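You operate a simulated robot arm through the tools that you are given. There is no shell and no other tool. Be economical: measure what you need, move in short steps, check, and stop when the job is done.

You are at the controls of a simulated two-armed robot. One attempt, no reset.

TASK
Wipe the wide lens, screw its cap on and pack it in the green case.
Fine: use the orange pad and put it back; shut the case.

Only the result counts: the job must be done as asked and must still hold three seconds after the hand-in. Knocking over, shifting, dropping, spilling or breaking anything else fails it. A push-on lid holds only when it is set on centred and level and pressed home; a screw cap is set on level and turned clockwise until tight.

THE ROBOT
Two 6-joint arms with two-finger parallel grippers on one trunk, on a base that drives. Base frame: it is fixed to the floor where the robot stands at the start and does not move with it; the origin is under the middle of the robot, x ahead of it, y to its left, z up. Readings come in mm, degrees, newtons and seconds.
The left shoulder is at the start at [60, 187, 1147], the right one opposite. With the tool pointing down near the work surface each hand reaches from about 180 to 620 mm from the robot's upright axis, wherever it stands, measured 20 degrees to its own side. Places, roughly: lid of the green case [600, -100, 900]; inside of the green case [600, -100, 800]. Payload 1.57 kg a hand.
The tool frame of a hand sits at the grasp point between the pads (the TCP): z along the fingers, y along the line on which they close. The tips reach 30 mm beyond it. Largest opening 110 mm; finger width 24, thickness 12; the body of the gripper, 48 by 112 mm, starts 78 mm behind the TCP.
Orientation is told as [roll, pitch, yaw] about the base's x, y, z axes, in that order, counted from this pose: with the fingers straight down and closing along the base's y, the tool's x points along the base's -x, its y along +y and its z along -z.

THE INTERFACE
- The arms move only by the tool apply_moves. It takes "left_rows", "right_rows" or both (then of equal length, played together; a hand with none holds still); each is a list of rows, each a list of 3 entries, a list of its own where there are three numbers: the shift along the base's x, y, z in units of 100 mm (1.0 is 100 mm), then the turn, a rotation vector about the base's x, y, z in units of 90 degrees (1.0 is 90 degrees), then the opening, from 0 (shut) to 1 (fully open). In form: [[[tx, ty, tz], [wx, wy, wz], hand], ...]. A call has 1 to 10 rows; each row is the pose to reach, as a shift and turn from the pose commanded when the call began. A call with a number of a shift or a turn outside -1 to 1 is refused whole. Rows are played at 5 a second. More than 50 mm and 8.6 degrees between two rows, or a gripper value outside its range, and nothing of the call is played. Where a pose cannot be reached the arm comes as near as it can. A force on the tool above 90 N (or 10 N above the force at the start of the call, whichever is more), or a blocked arm, ends the call early, and 0.2 s more pass. Each finger travels about 153 mm/s and halts on what it meets, pressing with about 41 N; the grip force reading is that of the motor and also rises with nothing between the fingers. The clock runs only during rows and for 0.2 s after the last one: add rows that repeat a pose to give the fingers time. The reply holds the time, the measured pose of the TCP, the force on the tool along the base axes, the opening and the grip force, in the units named above and with some noise.
- Cameras (640 x 400 px; columns grow to the right, rows downward): "scene" is now at [14.7, 14.6, 1693.6]; the picture's right is [0.09, -1.00, 0.00], its down [-0.73, -0.06, -0.68] and it looks along [0.67, 0.06, -0.74] (base axes); focal length 285 px, centre (320, 200). "left" rides on the left gripper at [70, -16, -141] in its tool frame; the picture's right is [0.23, 0.97, 0.00], its down [-0.86, 0.20, -0.48] and it looks along [-0.47, 0.11, 0.88] (tool axes); focal length 222 px, centre (320, 200). "right" rides on the right gripper at [70, 16, -141] in its tool frame; the picture's right is [-0.23, 0.97, 0.00], its down [-0.86, -0.20, -0.48] and it looks along [-0.47, -0.11, 0.88] (tool axes); focal length 222 px, centre (320, 200). There is no depth. A picture from a camera that has moved, and an enlarged one, comes with that camera's place and axes in the base frame and with its lens. The place of the scene camera against the robot may be out by one fixed shift of up to 12 mm in any direction.
- camera(camera): a new picture of that camera. It takes no simulated time.
- raise_lower(by): slides the trunk up (or, below 0, down) by that many mm; the arms and the scene camera ride with it, the base frame stays. It gives what a move gives, with no picture.
- drive_base(legs): drives the robot by 1 to 6 legs, each [ahead, left, turn to the left] in mm, mm and degrees, along the robot's own axes; the way and the turn of a leg run together, so that a leg with both is an arc; at most 1500 mm and 180 degrees a leg. The arms and the cameras ride along, it lands a little off, and it stops where it bumps. It gives what a move gives.
- turn_head(pan, tilt): turns the head with the scene camera to pan (to the left, within 86 degrees either way) and tilt (down, from -29 to 69), counted from straight ahead of the robot. It gives what a move gives.
- zoom(camera, box): a new picture of the part [left, top, right, bottom] of that camera's present view, enlarged. It takes no simulated time.
- close_job(): hands the job in; it is judged then, once.

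Work in short steps. Places have to be worked out from the pictures, the camera data and where the tool is seen: move nearer, look again, correct. Check each grasp and each placing, and mend what went wrong. You have 120 turns and 92 pictures in all, those below and enlarged ones among them. Open the grippers and draw the arms clear of the work before you hand the job in, unless the task says otherwise.

The tools are called after "Request:" as name(argument=value, ...) on one line, values as JSON. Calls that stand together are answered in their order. apply_moves: Moves the arms, as the interface text tells. Its arguments: {"type":"object","properties":{"left_rows":{"type":"array","items":{"type":"array"}},"right_rows":{"type":"array","items":{"type":"array"}}},"required":[]} The other tools are called the same way: raise_lower (by) slides the trunk up or down; drive_base (legs) drives the base; turn_head (pan, tilt) turns the head that bears the scene camera; camera (camera) takes a picture; zoom (camera, box) takes an enlarged picture of a part of a camera's view; close_job () hands the job in.

At the start:

```text
clock: 0.0
left_ee_pos: [432.3, 179.4, 1219.1]
left_ee_rot: [0.0, 0.0, 0.0]
left_contact_force: [0.1, 0.8, -0.4]
left_gripper_width: 110.1
left_grip_force: 0.0
right_ee_pos: [434.7, -172.6, 1173.3]
right_ee_rot: [0.0, 0.0, 0.0]
right_contact_force: [-0.1, 0.1, -0.3]
right_gripper_width: 109.9
right_grip_force: 0.0
trunk travel left (down, up): [-775.0, 215.0]
robot x, y, heading: [-0.5, -3.8, 0.2]
head pan, tilt: [4.9, 47.5]
```

scene: 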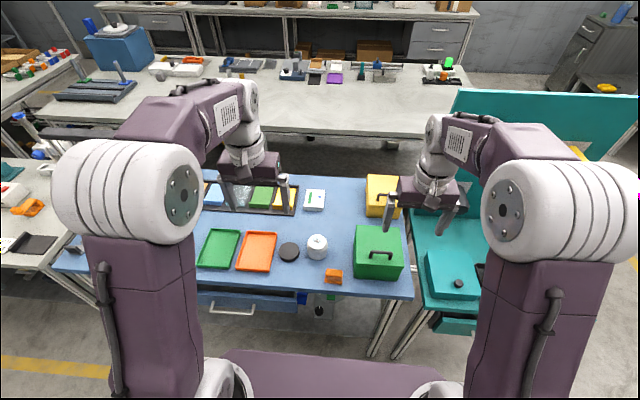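
right: 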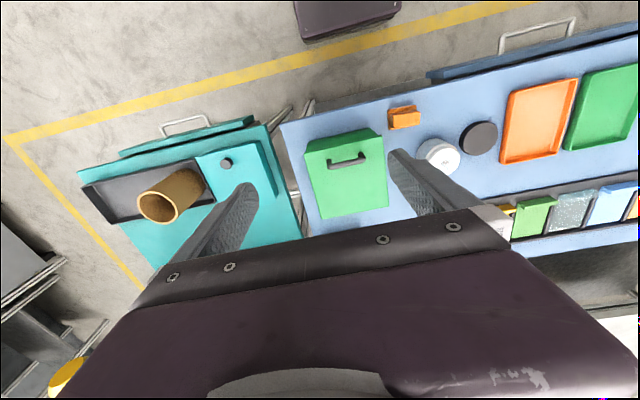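
left: 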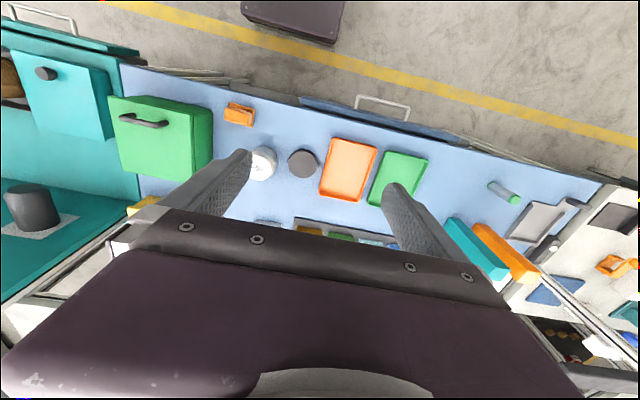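

I'll look closer at the table to identify the lens, cap, pad and case.

Request:
zoom(camera="scene", box=[180, 160, 420, 310])

Request:
zoom(camera="right", box=[280, 60, 640, 285])

```text
2.67 times, centred on (300, 235) of scene
camera zoom: at [14.7, 14.6, 1693.6], right [0.09, -1.0, 0.0], down [-0.73, -0.06, -0.68], along [0.67, 0.06, -0.74], focal length 761 px, centre (373, 107)
```

zoom: 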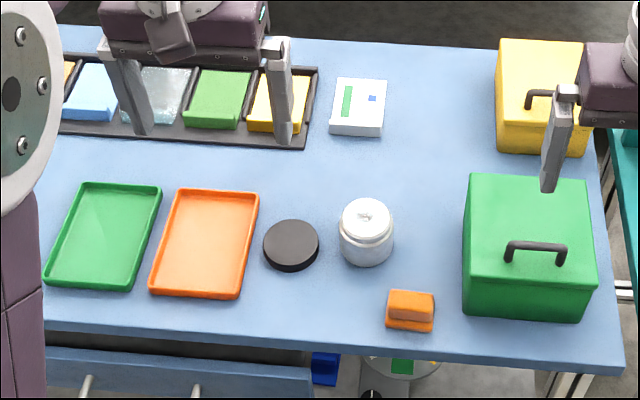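

```text
1.78 times, centred on (460, 172) of right
camera zoom: at [365.2, -156.4, 1314.5], right [0.23, 0.97, 0.0], down [0.86, -0.2, 0.48], along [0.47, -0.11, -0.88], focal length 395 px, centre (71, 249)
```

zoom: 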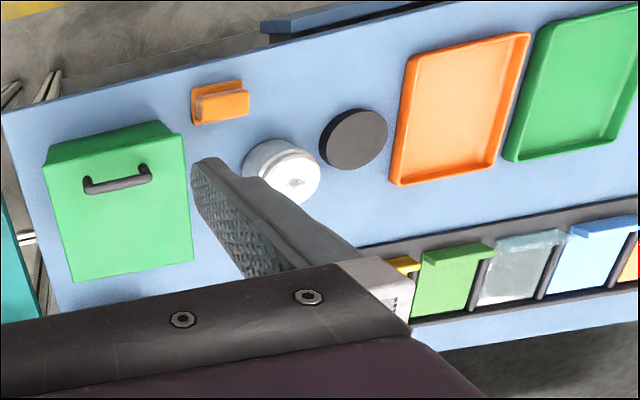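

The white jar-like item, black disc, orange pad and green case are on the blue table. I'll zoom tight to see what each is.

Request:
zoom(camera="scene", box=[270, 225, 350, 290])

Request:
zoom(camera="scene", box=[345, 215, 415, 290])

Request:
zoom(camera="scene", box=[400, 200, 560, 330])

```text
6.15 times, centred on (310, 258) of scene
camera zoom: at [14.7, 14.6, 1693.6], right [0.09, -1.0, 0.0], down [-0.73, -0.06, -0.68], along [0.67, 0.06, -0.74], focal length 1756 px, centre (382, -154)
```

zoom: 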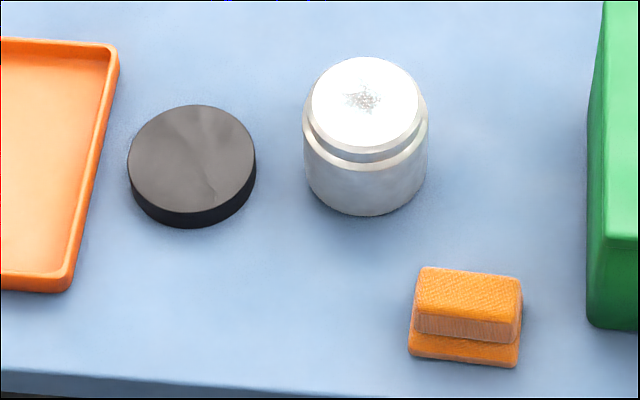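

```text
5.33 times, centred on (380, 252) of scene
camera zoom: at [14.7, 14.6, 1693.6], right [0.09, -1.0, 0.0], down [-0.73, -0.06, -0.68], along [0.67, 0.06, -0.74], focal length 1522 px, centre (0, -80)
```

zoom: 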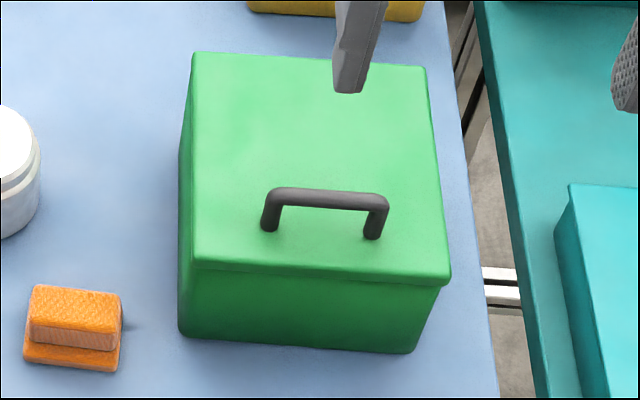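

```text
3.08 times, centred on (480, 265) of scene
camera zoom: at [14.7, 14.6, 1693.6], right [0.09, -1.0, 0.0], down [-0.73, -0.06, -0.68], along [0.67, 0.06, -0.74], focal length 878 px, centre (-172, 0)
```

zoom: 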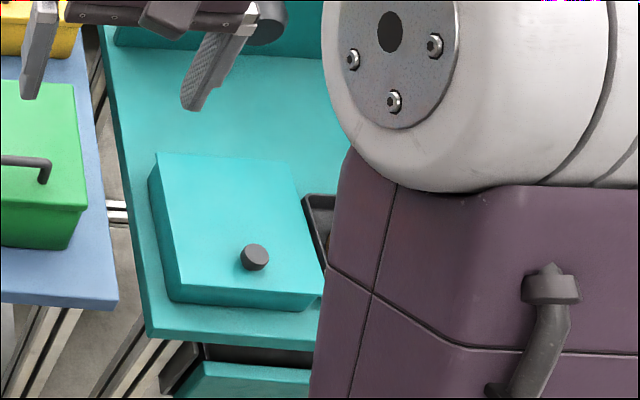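

The lens (spot on top) is at about [576, 74], top z≈863; cap at [559, 175], pad at [475, 9], green case lid centre at [558, -132] with handle bar near [507, -134, 935]. I'll bring the left hand above the pad to look closely.

Request:
apply_moves(left_rows=[[[0.07, -0.28, -0.36], [0, 0, 0], 1], [[0.14, -0.56, -0.72], [0, 0, 0], 1], [[0.21, -0.84, -1.0], [0, 0, 0], 1], [[0.28, -1.0, -1.0], [0, 0, 0], 1]])

Request:
apply_moves(left_rows=[[[0.05, -0.2, -0.4], [0, 0, 0], 1], [[0.1, -0.4, -0.8], [0, 0, 0], 1], [[0.15, -0.7, -1.0], [0, 0, 0], 1], [[0.15, -0.7, -1.0], [0, 0, 0], 0.7]])

Request:
camera(camera="left")

```text
clock: 1.0
left_ee_pos: [461.7, 76.9, 1117.4]
left_ee_rot: [0.1, 0.0, 0.0]
left_contact_force: [-0.3, 0.8, 0.0]
left_gripper_width: 110.2
left_grip_force: 0.0
right_ee_pos: [435.4, -172.7, 1173.5]
right_ee_rot: [0.0, 0.0, 0.0]
right_contact_force: [0.6, -0.3, 0.3]
right_gripper_width: 109.9
right_grip_force: 0.0
trunk travel left (down, up): [-775.0, 215.0]
robot x, y, heading: [-3.5, 1.5, -0.0]
head pan, tilt: [4.9, 47.5]
```

```text
clock: 2.0
left_ee_pos: [477.3, 8.9, 1020.4]
left_ee_rot: [0.0, 0.0, 0.0]
left_contact_force: [-0.4, 0.9, -1.0]
left_gripper_width: 76.9
left_grip_force: 0.0
right_ee_pos: [435.8, -173.1, 1173.7]
right_ee_rot: [-0.1, -0.1, 0.1]
right_contact_force: [-0.9, 0.2, 0.6]
right_gripper_width: 110.1
right_grip_force: 0.2
trunk travel left (down, up): [-775.0, 215.0]
robot x, y, heading: [-4.9, 2.2, -0.2]
head pan, tilt: [4.9, 47.5]
```

```text
83 pictures are left
camera left: at [406.6, -7.9, 1161.9], right [-0.23, 0.97, 0.0], down [0.86, 0.2, 0.48], along [0.47, 0.11, -0.88], focal length 222 px, centre (320, 200)
```

left: 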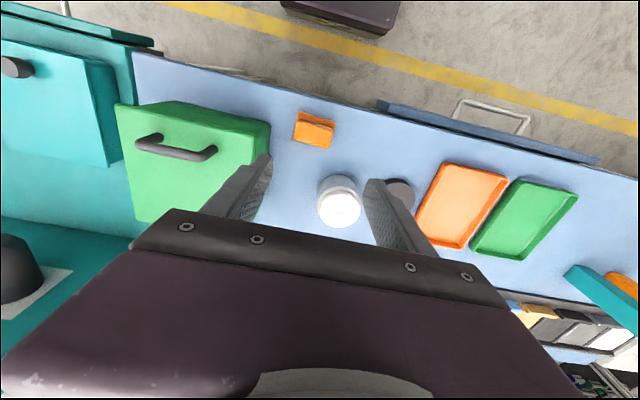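

Pad by the hand camera lies near [473, 2], the lens near [569, 60]. I go lower over the pad and look closer.

Request:
apply_moves(left_rows=[[[0, -0.03, -0.4], [0, 0, 0], 0.8], [[-0.02, -0.06, -0.8], [0, 0, 0], 0.8], [[-0.02, -0.06, -1.0], [0, 0, 0], 0.8], [[-0.02, -0.06, -1.0], [0, 0, 0], 0.8]])

Request:
zoom(camera="left", box=[200, 60, 480, 235])

```text
clock: 3.0
left_ee_pos: [474.2, 3.6, 919.1]
left_ee_rot: [-0.1, 0.0, 0.0]
left_contact_force: [0.3, 0.9, -0.6]
left_gripper_width: 88.1
left_grip_force: 0.0
right_ee_pos: [435.1, -172.5, 1173.0]
right_ee_rot: [0.0, 0.0, 0.1]
right_contact_force: [-0.3, -0.3, -0.6]
right_gripper_width: 110.0
right_grip_force: 0.2
trunk travel left (down, up): [-775.0, 215.0]
robot x, y, heading: [-1.1, 2.1, -0.2]
head pan, tilt: [4.9, 47.5]
```

```text
2.29 times, centred on (340, 148) of left
camera zoom: at [404.7, -13.0, 1061.5], right [-0.23, 0.97, 0.0], down [0.85, 0.2, 0.48], along [0.47, 0.11, -0.88], focal length 508 px, centre (274, 320)
```

zoom: 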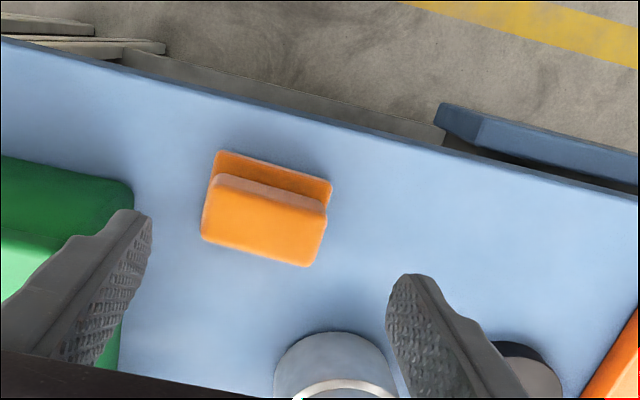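

Pad: block about 31×53 mm centred at [478, -1], long side along y. I descend straddling it in y, then grip.

Request:
apply_moves(left_rows=[[[0.04, -0.045, -0.3], [0, 0, 0], 0.8], [[0.04, -0.045, -0.6], [0, 0, 0], 0.8], [[0.04, -0.045, -0.72], [0, 0, 0], 0.8]])

Request:
camera(camera="left")

Request:
zoom(camera="scene", box=[290, 220, 370, 290])

```text
clock: 3.8
left_ee_pos: [478.9, 0.5, 848.5]
left_ee_rot: [0.0, 0.0, 0.1]
left_contact_force: [0.3, 0.1, 0.6]
left_gripper_width: 87.8
left_grip_force: 0.1
right_ee_pos: [434.7, -172.8, 1174.6]
right_ee_rot: [0.0, -0.1, 0.0]
right_contact_force: [0.9, 0.1, -0.3]
right_gripper_width: 110.1
right_grip_force: 0.1
trunk travel left (down, up): [-775.0, 215.0]
robot x, y, heading: [-2.8, 1.4, 0.0]
head pan, tilt: [4.9, 47.5]
```

```text
81 pictures are left
camera left: at [408.3, -17.5, 988.9], right [-0.23, 0.97, 0.0], down [0.86, 0.2, 0.48], along [0.47, 0.11, -0.88], focal length 222 px, centre (320, 200)
```

left: 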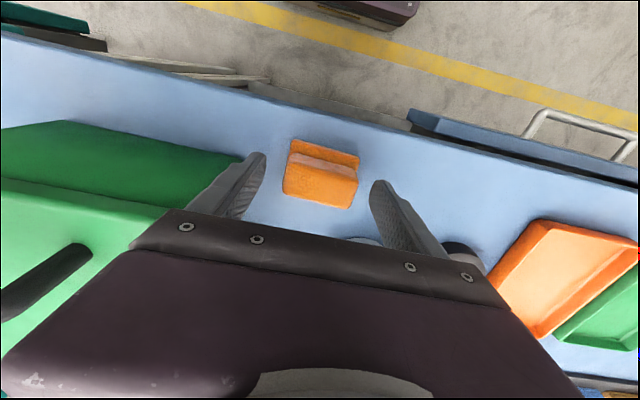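

```text
5.71 times, centred on (330, 255) of scene
camera zoom: at [14.5, 14.6, 1693.7], right [0.09, -1.0, 0.0], down [-0.73, -0.06, -0.68], along [0.67, 0.06, -0.74], focal length 1631 px, centre (263, -114)
```

zoom: 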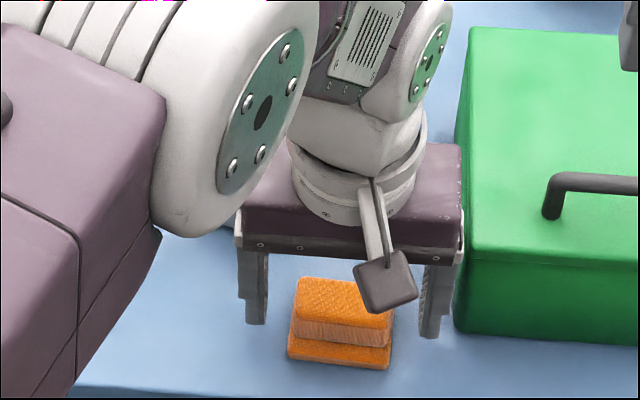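

The fingers straddle the pad. I lower 3 mm and close.

Request:
apply_moves(left_rows=[[[0, 0, -0.03], [0, 0, 0], 0.6], [[0, 0, -0.03], [0, 0, 0], 0.4], [[0, 0, -0.03], [0, 0, 0], 0.3], [[0, 0, -0.03], [0, 0, 0], 0.3]])

Request:
zoom(camera="left", box=[220, 100, 420, 225])

```text
clock: 4.8
left_ee_pos: [477.7, -0.5, 844.2]
left_ee_rot: [0.0, 0.0, 0.1]
left_contact_force: [-0.3, -0.7, 1.7]
left_gripper_width: 54.7
left_grip_force: 40.6
right_ee_pos: [435.6, -173.2, 1173.0]
right_ee_rot: [0.0, 0.0, 0.0]
right_contact_force: [0.4, 0.2, -0.6]
right_gripper_width: 110.0
right_grip_force: 0.0
trunk travel left (down, up): [-775.0, 215.0]
robot x, y, heading: [-0.0, 2.1, -0.2]
head pan, tilt: [4.9, 47.5]
```

```text
3.20 times, centred on (320, 162) of left
camera zoom: at [408.3, -17.9, 986.2], right [-0.23, 0.97, 0.0], down [0.85, 0.2, 0.48], along [0.47, 0.11, -0.88], focal length 711 px, centre (320, 320)
```

zoom: 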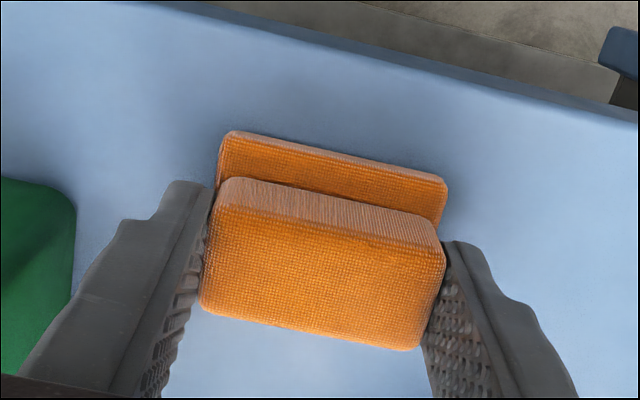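

Grip holds (54.7 mm, 41 N). I lift the pad to a safe height on the left, and meanwhile start yawing the right hand, which will later hold the lens body from the front with its camera on top.

Request:
apply_moves(left_rows=[[[0, 0, 0.3], [0, 0, 0], 0.3], [[0, 0, 0.7], [0, 0, 0], 0.3], [[0, 0, 1.0], [0, 0, 0], 0.3], [[-0.1, 0.3, 1.0], [0, 0, 0], 0.3], [[-0.2, 0.7, 1.0], [0, 0, 0], 0.3], [[-0.3, 1.0, 1.0], [0, 0, 0], 0.3], [[-0.3, 1.0, 1.0], [0, 0, 0], 0.3], [[-0.3, 1.0, 1.0], [0, 0, 0], 0.3], [[-0.3, 1.0, 1.0], [0, 0, 0], 0.3], [[-0.3, 1.0, 1.0], [0, 0, 0], 0.3]], right_rows=[[[0, 0, 0], [0, 0, 0.09], 1], [[0, 0, 0], [0, 0, 0.18], 1], [[0, 0, 0], [0, 0, 0.27], 1], [[0, 0, 0], [0, 0, 0.36], 1], [[0, 0, 0], [0, 0, 0.45], 1], [[0, 0, 0], [0, 0, 0.54], 1], [[0, 0, 0], [0, 0, 0.63], 1], [[0, 0, 0], [0, 0, 0.72], 1], [[0, 0, 0], [0, 0, 0.81], 1], [[0, 0, 0], [0, 0, 0.9], 1]])

Request:
apply_moves(right_rows=[[[0, 0, 0], [0, 0, 0.09], 1], [[0, 0, 0], [0, 0, 0.18], 1], [[0, 0, 0], [0, 0, 0.27], 1], [[0, 0, 0], [0, 0, 0.36], 1], [[0, 0, 0], [0, 0, 0.45], 1], [[0, 0, 0], [0, 0, 0.54], 1], [[0, 0, 0], [0, 0, 0.63], 1], [[0, 0, 0], [0, 0, 0.72], 1], [[0, 0, 0], [0, 0, 0.81], 1], [[0, 0, 0], [0, 0, 0.9], 1]])

```text
clock: 7.0
left_ee_pos: [446.7, 99.8, 943.8]
left_ee_rot: [0.1, 0.0, 0.0]
left_contact_force: [0.2, 0.5, -0.2]
left_gripper_width: 54.7
left_grip_force: 41.1
right_ee_pos: [436.2, -174.0, 1173.0]
right_ee_rot: [0.0, 0.1, 81.0]
right_contact_force: [0.6, 0.1, 0.0]
right_gripper_width: 110.1
right_grip_force: 0.1
trunk travel left (down, up): [-775.0, 215.0]
robot x, y, heading: [-3.1, -3.3, 0.1]
head pan, tilt: [4.9, 47.5]
```

```text
clock: 9.2
left_ee_pos: [447.7, 98.9, 944.2]
left_ee_rot: [0.0, 0.0, 0.0]
left_contact_force: [-0.1, -0.6, -0.6]
left_gripper_width: 54.8
left_grip_force: 41.6
right_ee_pos: [435.9, -172.6, 1173.2]
right_ee_rot: [0.0, -0.1, 162.1]
right_contact_force: [-0.2, 0.4, -0.4]
right_gripper_width: 109.6
right_grip_force: 0.0
trunk travel left (down, up): [-775.0, 215.0]
robot x, y, heading: [-2.5, -3.6, 0.3]
head pan, tilt: [4.9, 47.5]
```

The wrist permits the yaw. I finish it to 180° and bring the right hand in while the left moves aside with the pad.

Request:
apply_moves(left_rows=[[[0, 0.35, 0.3], [0, 0, 0], 0.3], [[0, 0.7, 0.6], [0, 0, 0], 0.3], [[0, 1.0, 0.9], [0, 0, 0], 0.3], [[0, 1.0, 1.0], [0, 0, 0], 0.3], [[0, 1.0, 1.0], [0, 0, 0], 0.3], [[0, 1.0, 1.0], [0, 0, 0], 0.3]], right_rows=[[[0, 0, 0], [0, 0, 0.09], 1], [[0, 0, 0], [0, 0, 0.18], 1], [[0.1, 0.3, -0.3], [0, 0, 0.2], 1], [[0.2, 0.6, -0.6], [0, 0, 0.2], 1], [[0.3, 0.9, -0.8], [0, 0, 0.2], 1], [[0.5, 1.0, -1.0], [0, 0, 0.2], 1]])

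Request:
apply_moves(right_rows=[[[0.2, 0.4, 0], [0, 0, 0], 1], [[0.4, 0.8, 0], [0, 0, 0], 1], [[0.6, 1.0, 0], [0, 0, 0], 1], [[0.8, 1.0, 0], [0, 0, 0], 1]])

Request:
camera(camera="right")

```text
clock: 10.6
left_ee_pos: [449.2, 199.5, 1044.2]
left_ee_rot: [0.0, 0.1, -0.1]
left_contact_force: [-0.1, 1.1, -1.5]
left_gripper_width: 54.9
left_grip_force: 41.7
right_ee_pos: [487.3, -72.9, 1072.3]
right_ee_rot: [0.0, -0.2, -180.0]
right_contact_force: [-0.5, -0.3, -0.2]
right_gripper_width: 110.0
right_grip_force: 0.0
right hand out of reach, approached as far as the arm can: row 2
trunk travel left (down, up): [-775.0, 215.0]
robot x, y, heading: [-0.1, 1.2, -0.2]
head pan, tilt: [4.9, 47.5]
```

```text
clock: 11.6
left_ee_pos: [448.7, 199.0, 1043.5]
left_ee_rot: [0.0, 0.0, -0.1]
left_contact_force: [-0.1, 0.2, -0.3]
left_gripper_width: 54.7
left_grip_force: 41.3
right_ee_pos: [553.6, 20.0, 1070.8]
right_ee_rot: [0.1, -0.2, -179.9]
right_contact_force: [0.0, 0.7, 0.5]
right_gripper_width: 110.0
right_grip_force: 0.0
right hand out of reach, approached as far as the arm can: row 4
trunk travel left (down, up): [-775.0, 215.0]
robot x, y, heading: [-0.5, -0.8, -0.2]
head pan, tilt: [4.9, 47.5]
```

```text
78 pictures are left
camera right: at [623.5, 5.1, 1211.6], right [-0.23, -0.97, 0.0], down [-0.85, 0.2, 0.48], along [-0.47, 0.11, -0.88], focal length 222 px, centre (320, 200)
```

right: 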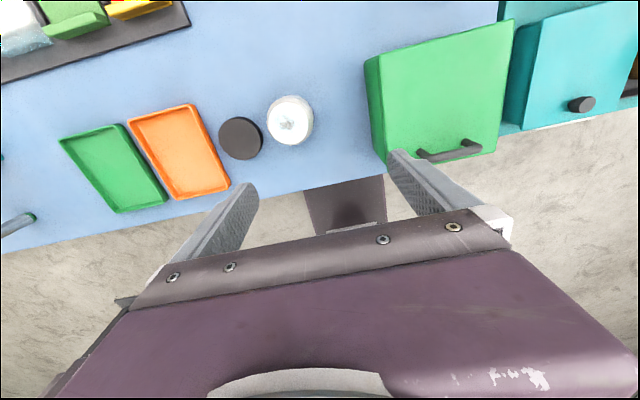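

The lens is at about [573, 62]. Now I tilt the right hand forward (camera on top) by 70° while shifting it to before the lens.

Request:
apply_moves(right_rows=[[[-0.1, 0.05, -0.05], [0, -0.09, 0], 1], [[-0.2, 0.1, -0.1], [0, -0.18, 0], 1], [[-0.3, 0.15, -0.15], [0, -0.27, 0], 1], [[-0.4, 0.2, -0.2], [0, -0.36, 0], 1], [[-0.5, 0.25, -0.25], [0, -0.45, 0], 1], [[-0.6, 0.3, -0.3], [0, -0.54, 0], 1], [[-0.7, 0.35, -0.4], [0, -0.63, 0], 1], [[-0.8, 0.4, -0.5], [0, -0.72, 0], 1], [[-0.9, 0.42, -0.6], [0, -0.78, 0], 1], [[-0.95, 0.42, -0.6], [0, -0.78, 0], 1]])

Request:
camera(camera="right")

Request:
camera(camera="scene")

```text
clock: 13.8
left_ee_pos: [448.1, 198.5, 1044.1]
left_ee_rot: [0.0, 0.0, -0.1]
left_contact_force: [0.4, -1.4, 0.8]
left_gripper_width: 54.6
left_grip_force: 40.9
right_ee_pos: [458.0, 64.4, 1013.0]
right_ee_rot: [-0.1, 70.4, 179.9]
right_contact_force: [-0.3, 0.2, 0.9]
right_gripper_width: 109.9
right_grip_force: 0.1
trunk travel left (down, up): [-775.0, 215.0]
robot x, y, heading: [2.3, -1.7, 0.1]
head pan, tilt: [4.9, 47.5]
```

```text
77 pictures are left
camera right: at [347.9, 48.6, 1125.5], right [-0.08, -0.97, -0.21], down [-0.74, 0.2, -0.64], along [0.67, 0.11, -0.73], focal length 222 px, centre (320, 200)
```

right: 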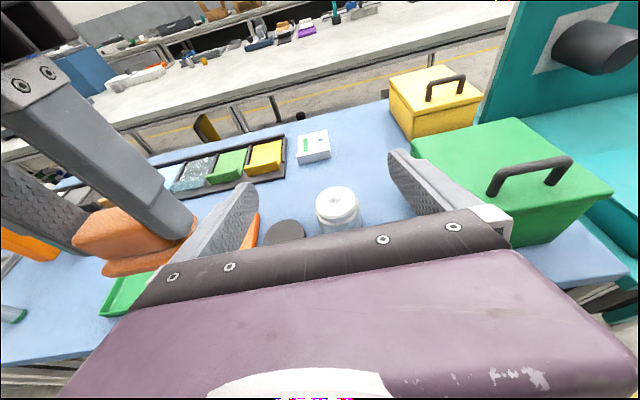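

```text
76 pictures are left
camera scene: at [14.4, 14.5, 1693.6], right [0.09, -1.0, 0.0], down [-0.73, -0.06, -0.68], along [0.67, 0.06, -0.74], focal length 285 px, centre (320, 200)
```

scene: 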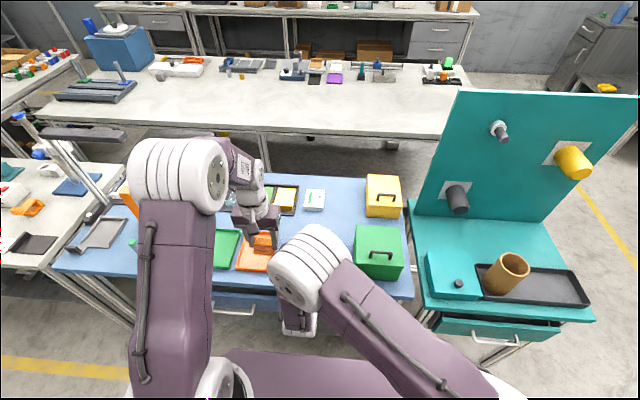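

Rays agree on the lens top at about [573, 62, 866]. I lower the right hand before the lens, keeping well short of it.

Request:
apply_moves(right_rows=[[[0, -0.02, -0.4], [0, 0, 0], 1], [[0, -0.02, -0.8], [0, 0, 0], 1], [[0, -0.02, -1.0], [0, 0, 0], 1]])

Request:
apply_moves(right_rows=[[[0, 0, -0.4], [0, 0, 0], 1], [[0, 0, -0.82], [0, 0, 0], 1], [[0, 0, -0.82], [0, 0, 0], 1]])

Request:
camera(camera="right")

Request:
zoom(camera="scene", box=[220, 180, 420, 305])

```text
clock: 14.6
left_ee_pos: [447.4, 198.0, 1044.3]
left_ee_rot: [0.0, 0.0, 0.0]
left_contact_force: [0.2, -0.1, -0.5]
left_gripper_width: 54.5
left_grip_force: 40.8
right_ee_pos: [456.4, 64.2, 913.3]
right_ee_rot: [0.0, 70.1, 179.9]
right_contact_force: [-0.4, -0.8, 0.0]
right_gripper_width: 110.0
right_grip_force: 0.1
trunk travel left (down, up): [-775.0, 215.0]
robot x, y, heading: [-1.4, 1.3, -0.0]
head pan, tilt: [4.9, 47.5]
```

```text
clock: 15.4
left_ee_pos: [446.8, 199.4, 1044.1]
left_ee_rot: [0.0, 0.0, 0.0]
left_contact_force: [-0.2, 0.5, -0.8]
left_gripper_width: 54.7
left_grip_force: 41.0
right_ee_pos: [456.9, 62.0, 831.3]
right_ee_rot: [0.0, 70.2, -179.9]
right_contact_force: [-0.6, -0.8, 0.1]
right_gripper_width: 110.2
right_grip_force: 0.0
trunk travel left (down, up): [-775.0, 215.0]
robot x, y, heading: [-1.4, -1.2, 0.1]
head pan, tilt: [4.9, 47.5]
```

```text
75 pictures are left
camera right: at [347.4, 45.6, 944.7], right [-0.08, -0.97, -0.21], down [-0.74, 0.2, -0.64], along [0.67, 0.11, -0.74], focal length 222 px, centre (320, 200)
```

right: 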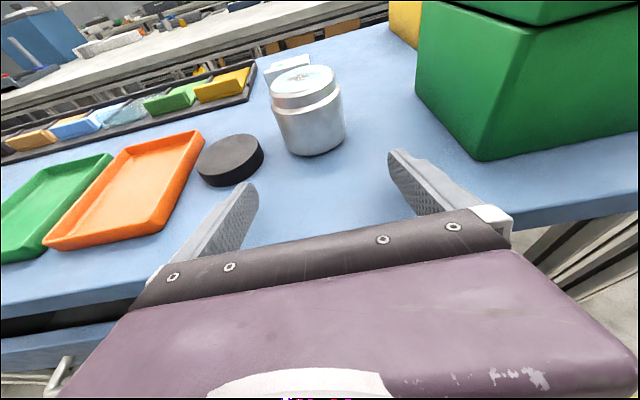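

```text
3.20 times, centred on (320, 242) of scene
camera zoom: at [14.4, 14.8, 1693.6], right [0.09, -1.0, 0.0], down [-0.73, -0.06, -0.68], along [0.67, 0.06, -0.74], focal length 913 px, centre (320, 64)
```

zoom: 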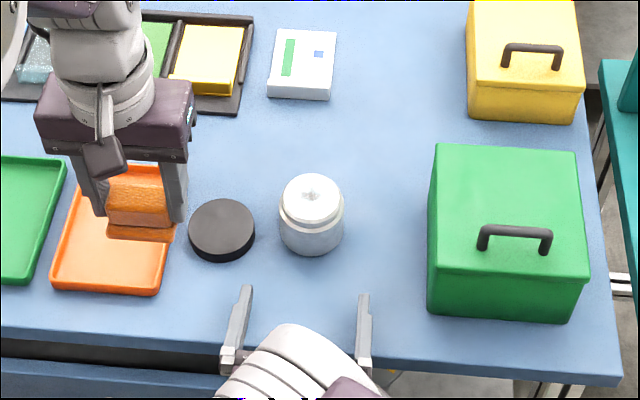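

The lens is centred between the open fingers (y≈62–63). I advance to grasp depth.

Request:
apply_moves(right_rows=[[[0.3, 0, 0], [0, 0, 0], 1], [[0.6, 0, -0.02], [0, 0, 0], 1], [[0.9, 0, -0.03], [0, 0, 0], 1], [[1.0, 0.0, -0.03], [0, 0, 0], 1], [[1.0, 0.0, -0.03], [0, 0, 0], 1]])

Request:
camera(camera="right")

```text
clock: 16.6
left_ee_pos: [447.5, 198.4, 1045.3]
left_ee_rot: [0.0, 0.0, 0.0]
left_contact_force: [-0.7, 0.4, -0.7]
left_gripper_width: 54.8
left_grip_force: 41.4
right_ee_pos: [556.8, 61.8, 827.2]
right_ee_rot: [0.2, 70.2, -179.9]
right_contact_force: [-0.3, 0.1, 0.7]
right_gripper_width: 110.1
right_grip_force: 0.0
trunk travel left (down, up): [-775.0, 215.0]
robot x, y, heading: [2.9, 0.9, -0.1]
head pan, tilt: [4.9, 47.5]
```

```text
73 pictures are left
camera right: at [447.5, 44.7, 941.5], right [-0.08, -0.97, -0.21], down [-0.74, 0.2, -0.64], along [0.67, 0.11, -0.74], focal length 222 px, centre (320, 200)
```

right: 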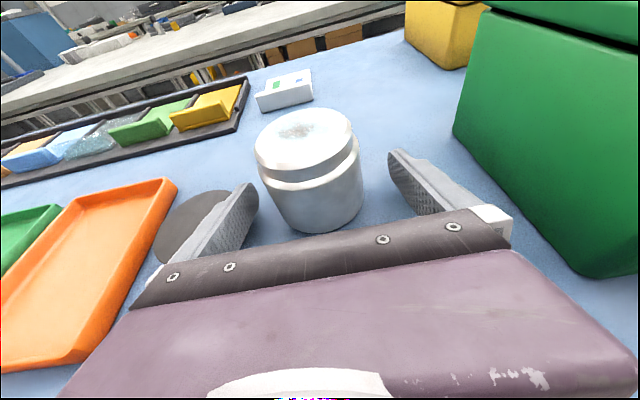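

The lens centre reads about [575, 65]. I nudge 8 mm ahead and 3 mm left, then close slowly on the body.

Request:
apply_moves(right_rows=[[[0.09, 0.03, 0], [0, 0, 0], 0.9], [[0.09, 0.03, 0], [0, 0, 0], 0.75], [[0.09, 0.03, 0], [0, 0, 0], 0.65], [[0.09, 0.03, 0], [0, 0, 0], 0.55], [[0.09, 0.03, 0], [0, 0, 0], 0.55]])

Request:
camera(camera="right")

```text
clock: 17.8
left_ee_pos: [448.1, 199.9, 1045.5]
left_ee_rot: [0.0, 0.0, 0.0]
left_contact_force: [1.5, 0.3, -0.2]
left_gripper_width: 54.7
left_grip_force: 41.2
right_ee_pos: [566.2, 64.6, 827.8]
right_ee_rot: [0.0, 70.2, 180.0]
right_contact_force: [-0.1, -1.4, 0.4]
right_gripper_width: 70.9
right_grip_force: 41.3
trunk travel left (down, up): [-775.0, 215.0]
robot x, y, heading: [-1.4, -3.0, -0.2]
head pan, tilt: [4.9, 47.5]
```

```text
72 pictures are left
camera right: at [456.6, 48.0, 941.4], right [-0.08, -0.97, -0.21], down [-0.74, 0.2, -0.64], along [0.67, 0.11, -0.74], focal length 222 px, centre (320, 200)
```

right: 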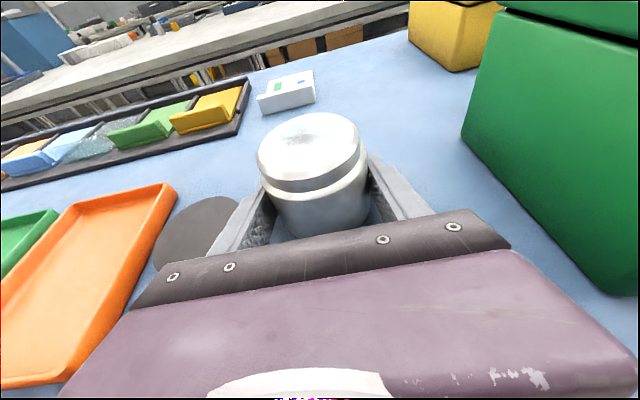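

The lens is held firmly (70.9 mm). Now I bring the pad over the lens at about [577, 65], stopping above.

Request:
apply_moves(left_rows=[[[0.3, -0.3, 0], [0, 0, 0], 0.3], [[0.6, -0.6, 0], [0, 0, 0], 0.3], [[0.9, -0.9, 0], [0, 0, 0], 0.3], [[1.0, -1.0, -0.3], [0, 0, 0], 0.3]])

Request:
apply_moves(left_rows=[[[0.28, -0.34, -0.2], [0, 0, 0], 0.3], [[0.28, -0.34, -0.6], [0, 0, 0], 0.3], [[0.28, -0.34, -0.8], [0, 0, 0], 0.3], [[0.28, -0.34, -0.8], [0, 0, 0], 0.3]])

Request:
camera(camera="right")

Request:
zoom(camera="scene", box=[250, 190, 390, 278])

```text
clock: 18.8
left_ee_pos: [548.5, 101.2, 1013.7]
left_ee_rot: [0.1, -0.1, 0.0]
left_contact_force: [0.0, 1.0, -0.4]
left_gripper_width: 54.9
left_grip_force: 40.9
right_ee_pos: [567.1, 65.6, 827.9]
right_ee_rot: [0.0, 70.1, 180.0]
right_contact_force: [1.8, 0.7, -0.5]
right_gripper_width: 71.0
right_grip_force: 41.2
trunk travel left (down, up): [-775.0, 215.0]
robot x, y, heading: [1.6, 1.6, 0.3]
head pan, tilt: [4.9, 47.5]
```

```text
clock: 19.8
left_ee_pos: [575.8, 66.1, 933.8]
left_ee_rot: [0.0, 0.0, 0.0]
left_contact_force: [0.3, 0.1, 0.6]
left_gripper_width: 54.7
left_grip_force: 40.6
right_ee_pos: [566.5, 64.8, 827.9]
right_ee_rot: [0.0, 70.2, 180.0]
right_contact_force: [2.8, -1.2, 2.2]
right_gripper_width: 70.8
right_grip_force: 41.6
trunk travel left (down, up): [-775.0, 215.0]
robot x, y, heading: [-0.5, -1.7, 0.0]
head pan, tilt: [4.9, 47.5]
```

```text
71 pictures are left
camera right: at [456.8, 48.1, 941.5], right [-0.08, -0.97, -0.21], down [-0.74, 0.2, -0.64], along [0.67, 0.11, -0.74], focal length 222 px, centre (320, 200)
```

right: 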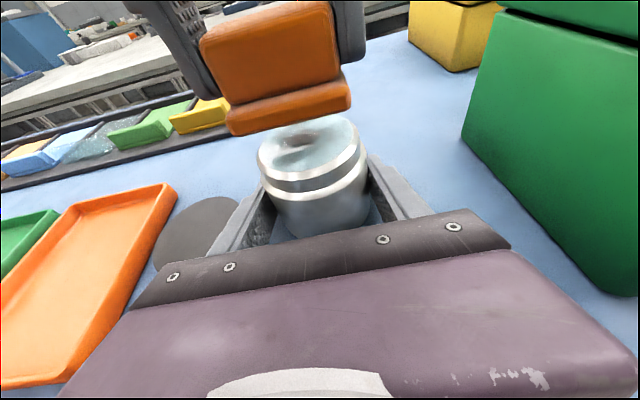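

```text
4.55 times, centred on (320, 234) of scene
camera zoom: at [14.9, 14.5, 1693.6], right [0.09, -1.0, 0.0], down [-0.74, -0.06, -0.68], along [0.67, 0.06, -0.74], focal length 1297 px, centre (320, 46)
```

zoom: 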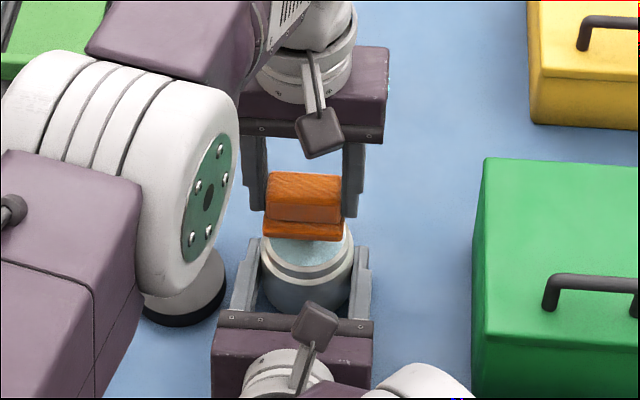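

The pad hovers about 25 mm above the lens, well aligned. I descend to contact reading the force.

Request:
apply_moves(left_rows=[[[0, 0, -0.15], [0, 0, 0], 0.3], [[0, 0, -0.2], [0, 0, 0], 0.3], [[0, 0, -0.23], [0, 0, 0], 0.3], [[0, 0, -0.25], [0, 0, 0], 0.3]])

```text
clock: 20.8
left_ee_pos: [574.6, 64.2, 912.0]
left_ee_rot: [-0.2, -0.3, 0.0]
left_contact_force: [-7.8, -0.1, 31.3]
left_gripper_width: 54.7
left_grip_force: 40.9
right_ee_pos: [563.7, 64.0, 829.0]
right_ee_rot: [0.1, 70.2, 180.1]
right_contact_force: [16.6, 2.0, -4.3]
right_gripper_width: 71.0
right_grip_force: 41.1
trunk travel left (down, up): [-775.0, 215.0]
robot x, y, heading: [3.7, 2.6, -0.0]
head pan, tilt: [4.9, 47.5]
```

Contact at about 31 N down. I wipe with several back-and-forth strokes at this level.

Request:
apply_moves(left_rows=[[[0.12, 0, 0], [0, 0, 0], 0.3], [[0.0, 0.1, 0], [0, 0, 0], 0.3], [[-0.12, 0, 0], [0, 0, 0], 0.3], [[0.0, -0.1, 0], [0, 0, 0], 0.3], [[0.15, 0, 0], [0, 0, 0], 0.3], [[-0.15, 0, 0], [0, 0, 0], 0.3], [[0.15, 0.08, 0], [0, 0, 0], 0.3], [[-0.15, 0.08, 0], [0, 0, 0], 0.3], [[0.15, -0.08, 0], [0, 0, 0], 0.3], [[0, 0, 0], [0, 0, 0], 0.3]])

Request:
apply_moves(left_rows=[[[0, 0, 0.3], [0, 0, 0], 0.3], [[0, 0, 0.7], [0, 0, 0], 0.3], [[0, 0.3, 0.9], [0, 0, 0], 0.3], [[0, 0.6, 0.9], [0, 0, 0], 0.3], [[0, 0.8, 0.9], [0, 0, 0], 0.3]])

Request:
zoom(camera="right", box=[220, 90, 400, 240])

```text
clock: 23.0
left_ee_pos: [575.4, 62.9, 911.1]
left_ee_rot: [-0.2, -0.2, 0.0]
left_contact_force: [2.0, -5.5, 14.2]
left_gripper_width: 54.6
left_grip_force: 40.5
left hand out of reach, approached as far as the arm can: row 1, 5, 7, 9
right_ee_pos: [565.5, 64.9, 829.6]
right_ee_rot: [0.2, 70.3, -179.9]
right_contact_force: [-3.0, 1.0, 0.4]
right_gripper_width: 71.3
right_grip_force: 40.4
trunk travel left (down, up): [-775.0, 215.0]
robot x, y, heading: [2.6, -1.7, 0.1]
head pan, tilt: [4.9, 47.5]
```

```text
clock: 24.2
left_ee_pos: [575.2, 145.0, 996.8]
left_ee_rot: [0.0, 0.0, 0.0]
left_contact_force: [0.1, 0.3, -0.7]
left_gripper_width: 55.0
left_grip_force: 41.1
right_ee_pos: [567.1, 63.9, 827.6]
right_ee_rot: [0.1, 70.2, -180.0]
right_contact_force: [2.3, 1.0, 3.2]
right_gripper_width: 71.0
right_grip_force: 40.8
trunk travel left (down, up): [-775.0, 215.0]
robot x, y, heading: [3.1, 4.1, -0.1]
head pan, tilt: [4.9, 47.5]
```

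```text
2.67 times, centred on (310, 165) of right
camera zoom: at [456.6, 48.5, 941.3], right [-0.08, -0.97, -0.21], down [-0.74, 0.2, -0.64], along [0.67, 0.11, -0.74], focal length 592 px, centre (347, 293)
```

zoom: 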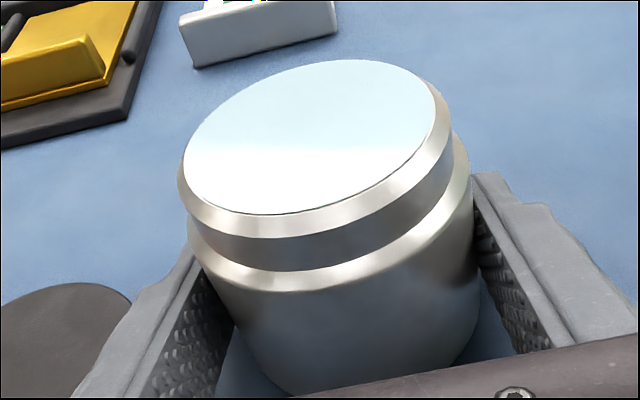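

The spot is gone. To return the pad the right hand must make room: I open it, back off and swing it right.

Request:
apply_moves(right_rows=[[[0, 0, 0], [0, 0, 0], 0.8], [[0, 0, 0], [0, 0, 0], 1], [[-0.3, 0, 0.03], [0, 0, 0], 1], [[-0.6, 0, 0.03], [0, 0, 0], 1], [[-0.95, 0, 0.03], [0, 0, 0], 1], [[-1.0, 0, 0.4], [0, 0, 0], 1], [[-1.0, 0, 0.8], [0, 0, 0], 1], [[-1.0, -0.3, 1.0], [0, 0, 0], 1], [[-1.0, -0.7, 1.0], [0, 0, 0], 1], [[-1.0, -1.0, 1.0], [0, 0, 0], 1]])

Request:
apply_moves(right_rows=[[[0, -0.3, 0.3], [0, 0, 0], 1], [[0, -0.6, 0.6], [0, 0, 0], 1], [[0, -1.0, 0.8], [0, 0, 0], 1], [[0, -1.0, 0.8], [0, 0, 0], 1]], left_rows=[[[-0.3, 0, 0.2], [0, 0, 0], 0.3], [[-0.6, 0, 0.3], [0, 0, 0], 0.3], [[-0.9, -0.2, 0.3], [0, 0, 0], 0.3], [[-0.97, -0.6, 0.3], [0, 0, 0], 0.3]])

```text
clock: 26.4
left_ee_pos: [576.2, 154.3, 997.0]
left_ee_rot: [-0.5, 0.1, 0.2]
left_contact_force: [-0.9, 0.4, -0.9]
left_gripper_width: 54.9
left_grip_force: 41.5
right_ee_pos: [467.6, -17.6, 927.4]
right_ee_rot: [0.4, 70.3, -178.6]
right_contact_force: [-4.9, 39.0, 1.2]
right_gripper_width: 75.6
right_grip_force: 0.1
trunk travel left (down, up): [-775.0, 215.0]
robot x, y, heading: [3.5, 0.4, 0.0]
head pan, tilt: [4.9, 47.5]
```

```text
clock: 27.4
left_ee_pos: [478.9, 82.2, 1028.9]
left_ee_rot: [0.2, 0.1, 0.0]
left_contact_force: [0.8, -0.3, -0.3]
left_gripper_width: 54.8
left_grip_force: 41.2
right_ee_pos: [469.1, -137.3, 1006.0]
right_ee_rot: [-0.2, 70.1, 179.5]
right_contact_force: [0.2, -0.3, 0.6]
right_gripper_width: 110.2
right_grip_force: 0.0
trunk travel left (down, up): [-775.0, 215.0]
robot x, y, heading: [-1.1, -2.0, -0.1]
head pan, tilt: [4.9, 47.5]
```

A force of 39 N in y and a squeezed finger show something touched during that swing. I check the scene at once.

Request:
camera(camera="scene")

Request:
zoom(camera="scene", box=[250, 190, 450, 315])

```text
68 pictures are left
camera scene: at [14.5, 10.0, 1693.6], right [0.08, -1.0, 0.0], down [-0.73, -0.06, -0.68], along [0.67, 0.06, -0.74], focal length 285 px, centre (320, 200)
```

scene: 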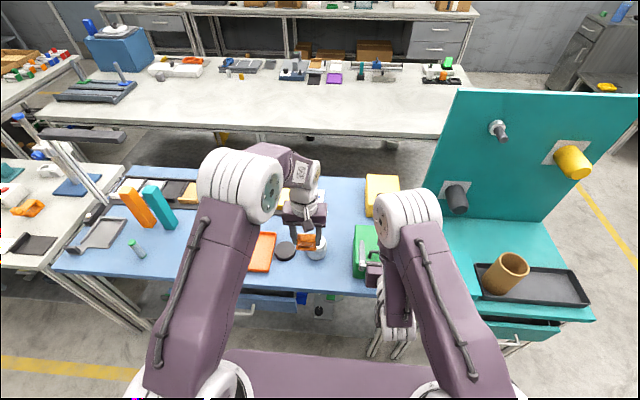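

```text
3.20 times, centred on (350, 252) of scene
camera zoom: at [14.5, 10.0, 1693.6], right [0.08, -1.0, 0.0], down [-0.73, -0.06, -0.68], along [0.67, 0.06, -0.74], focal length 913 px, centre (224, 32)
```

zoom: 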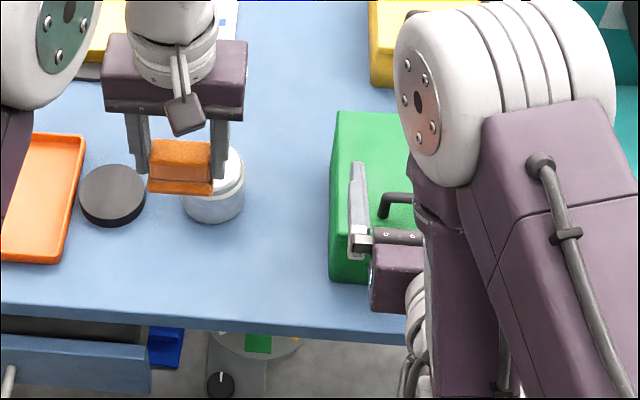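

The right finger pressed the case handle sideways. I take the same close-up as before to see whether the case was shifted.

Request:
zoom(camera="scene", box=[345, 215, 415, 290])

Request:
zoom(camera="scene", box=[180, 160, 420, 310])

```text
5.33 times, centred on (380, 252) of scene
camera zoom: at [14.5, 10.0, 1693.6], right [0.08, -1.0, 0.0], down [-0.73, -0.06, -0.68], along [0.67, 0.06, -0.74], focal length 1522 px, centre (0, -80)
```

zoom: 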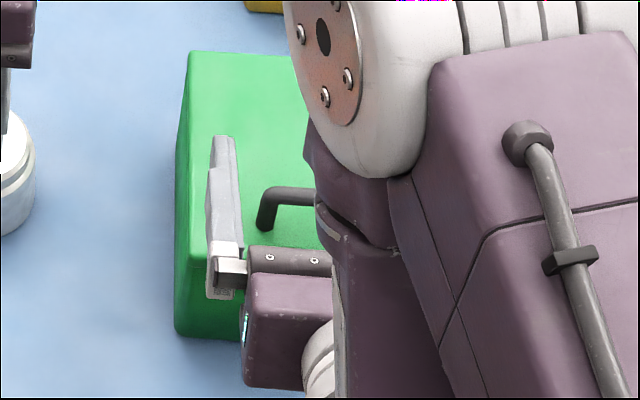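

```text
2.67 times, centred on (300, 235) of scene
camera zoom: at [14.5, 10.0, 1693.6], right [0.08, -1.0, 0.0], down [-0.73, -0.06, -0.68], along [0.67, 0.06, -0.74], focal length 761 px, centre (373, 107)
```

zoom: 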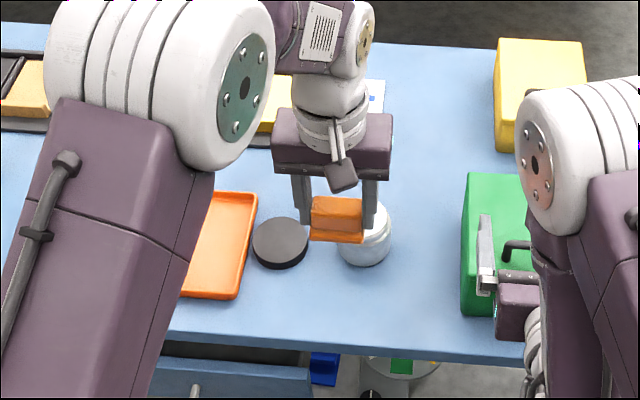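

Lens, case and tray kept their relative places (whole view moved ~4 px as the base gave a little); only the cap was nudged about 11 mm left by the opening finger, fine. I move the right hand farther away and bring the pad above its spot.

Request:
apply_moves(right_rows=[[[0, -0.1, 0.4], [0, 0, 0], 1], [[0, -0.4, 0.8], [0, 0, 0], 1], [[0, -0.7, 0.9], [0, 0, 0], 1], [[0, -0.7, 0.9], [0, 0, 0], 1]], left_rows=[[[0, 0, 0], [0, 0, 0], 0.3], [[0, -0.3, 0], [0, 0, 0], 0.3], [[0, -0.6, -0.3], [0, 0, 0], 0.3], [[-0.01, -0.825, -0.7], [0, 0, 0], 0.3]])

Request:
apply_moves(left_rows=[[[0, 0, -0.4], [0, 0, 0], 0.3], [[0, 0, -0.8], [0, 0, 0], 0.3], [[0, 0, -1.0], [0, 0, 0], 0.3], [[0, 0, -1.0], [0, 0, 0], 0.3]])

```text
clock: 28.4
left_ee_pos: [478.7, 1.9, 959.5]
left_ee_rot: [-0.1, 0.0, 0.0]
left_contact_force: [-0.5, -0.4, -1.1]
left_gripper_width: 55.0
left_grip_force: 40.9
right_ee_pos: [483.8, -130.7, 1076.8]
right_ee_rot: [0.2, 70.2, 179.8]
right_contact_force: [-0.8, -1.3, -0.4]
right_gripper_width: 110.1
right_grip_force: 0.1
right hand out of reach, approached as far as the arm can: row 1, 2, 3, 4
trunk travel left (down, up): [-775.0, 215.0]
robot x, y, heading: [-2.0, -0.8, 0.2]
head pan, tilt: [4.9, 47.5]
```

```text
clock: 29.4
left_ee_pos: [477.4, 2.7, 857.1]
left_ee_rot: [0.0, 0.0, -0.1]
left_contact_force: [-0.2, 0.7, -1.0]
left_gripper_width: 54.7
left_grip_force: 41.3
right_ee_pos: [483.5, -130.6, 1078.5]
right_ee_rot: [0.4, 70.2, -179.9]
right_contact_force: [0.5, 0.7, -0.4]
right_gripper_width: 110.0
right_grip_force: 0.1
trunk travel left (down, up): [-775.0, 215.0]
robot x, y, heading: [0.6, 0.5, -0.1]
head pan, tilt: [4.9, 47.5]
```

I set the pad down at its original pose (y −0.5, z 844) and release with a small opening.

Request:
apply_moves(left_rows=[[[0, -0.03, -0.1], [0, 0, 0], 0.3], [[0, -0.03, -0.125], [0, 0, 0], 0.3], [[0, -0.03, -0.125], [0, 0, 0], 0.3]])

Request:
apply_moves(left_rows=[[[0, 0, 0], [0, 0, 0], 0.55], [[0, 0, 0], [0, 0, 0], 0.6], [[0, 0, 0.1], [0, 0, 0], 0.6], [[0, 0, 0.4], [0, 0, 0], 0.6], [[0, 0, 0.8], [0, 0, 0], 0.7], [[0, 0, 1.0], [0, 0, 0], 0.9]])

Request:
camera(camera="left")

```text
clock: 30.2
left_ee_pos: [476.8, 0.1, 846.5]
left_ee_rot: [-0.1, 0.0, 0.0]
left_contact_force: [0.7, -0.7, -0.6]
left_gripper_width: 54.6
left_grip_force: 40.7
right_ee_pos: [482.7, -130.9, 1077.7]
right_ee_rot: [0.5, 70.1, -179.9]
right_contact_force: [-0.1, 0.6, -0.3]
right_gripper_width: 109.8
right_grip_force: 0.0
trunk travel left (down, up): [-775.0, 215.0]
robot x, y, heading: [1.6, -2.1, 0.1]
head pan, tilt: [4.9, 47.5]
```

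```text
clock: 31.6
left_ee_pos: [478.0, -0.7, 944.6]
left_ee_rot: [0.0, 0.0, 0.0]
left_contact_force: [0.6, -0.1, -0.7]
left_gripper_width: 98.9
left_grip_force: 0.0
right_ee_pos: [482.7, -130.4, 1078.0]
right_ee_rot: [0.4, 70.2, -180.0]
right_contact_force: [0.3, 0.3, -0.1]
right_gripper_width: 110.2
right_grip_force: 0.1
trunk travel left (down, up): [-775.0, 215.0]
robot x, y, heading: [-2.7, -1.3, -0.2]
head pan, tilt: [4.9, 47.5]
```

```text
64 pictures are left
camera left: at [406.7, -18.0, 1086.5], right [-0.23, 0.97, 0.0], down [0.86, 0.2, 0.48], along [0.47, 0.11, -0.88], focal length 222 px, centre (320, 200)
```

left: 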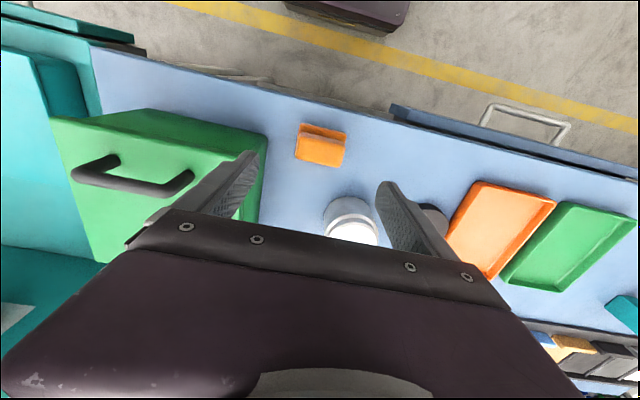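

The pad is back in place. Now the left hand goes above the cap (about [565, 172]) to locate it.

Request:
apply_moves(left_rows=[[[0, 0.3, 0.3], [0, 0, 0], 1], [[0, 0.7, 0.5], [0, 0, 0], 1], [[0.3, 1.0, 0.5], [0, 0, 0], 1], [[0.6, 1.0, 0.5], [0, 0, 0], 1]])

Request:
apply_moves(left_rows=[[[0.2, 0.4, 0], [0, 0, 0], 1], [[0.28, 0.72, -0.2], [0, 0, 0], 1], [[0.28, 0.72, -0.2], [0, 0, 0], 1]])

Request:
camera(camera="left")

```text
clock: 32.6
left_ee_pos: [536.6, 100.5, 994.1]
left_ee_rot: [-0.1, 0.1, 0.0]
left_contact_force: [-0.3, -0.8, 1.0]
left_gripper_width: 110.0
left_grip_force: 0.1
right_ee_pos: [484.1, -129.8, 1077.4]
right_ee_rot: [0.3, 70.3, 180.0]
right_contact_force: [0.0, 0.3, -0.3]
right_gripper_width: 110.0
right_grip_force: 0.0
trunk travel left (down, up): [-775.0, 215.0]
robot x, y, heading: [-0.5, 0.6, 0.0]
head pan, tilt: [4.9, 47.5]
```

```text
clock: 33.4
left_ee_pos: [561.9, 171.4, 975.9]
left_ee_rot: [-0.1, 0.0, 0.0]
left_contact_force: [-0.8, 0.2, 0.9]
left_gripper_width: 110.2
left_grip_force: 0.1
right_ee_pos: [482.0, -131.8, 1077.9]
right_ee_rot: [0.1, 70.2, 179.9]
right_contact_force: [0.3, 0.2, 0.7]
right_gripper_width: 110.1
right_grip_force: 0.1
trunk travel left (down, up): [-775.0, 215.0]
robot x, y, heading: [-3.1, 2.4, 0.1]
head pan, tilt: [4.9, 47.5]
```

```text
63 pictures are left
camera left: at [492.2, 154.7, 1116.7], right [-0.23, 0.97, 0.0], down [0.85, 0.2, 0.48], along [0.47, 0.11, -0.88], focal length 222 px, centre (320, 200)
```

left: 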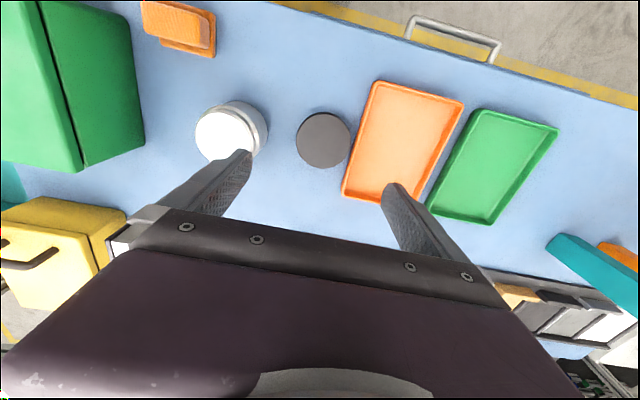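

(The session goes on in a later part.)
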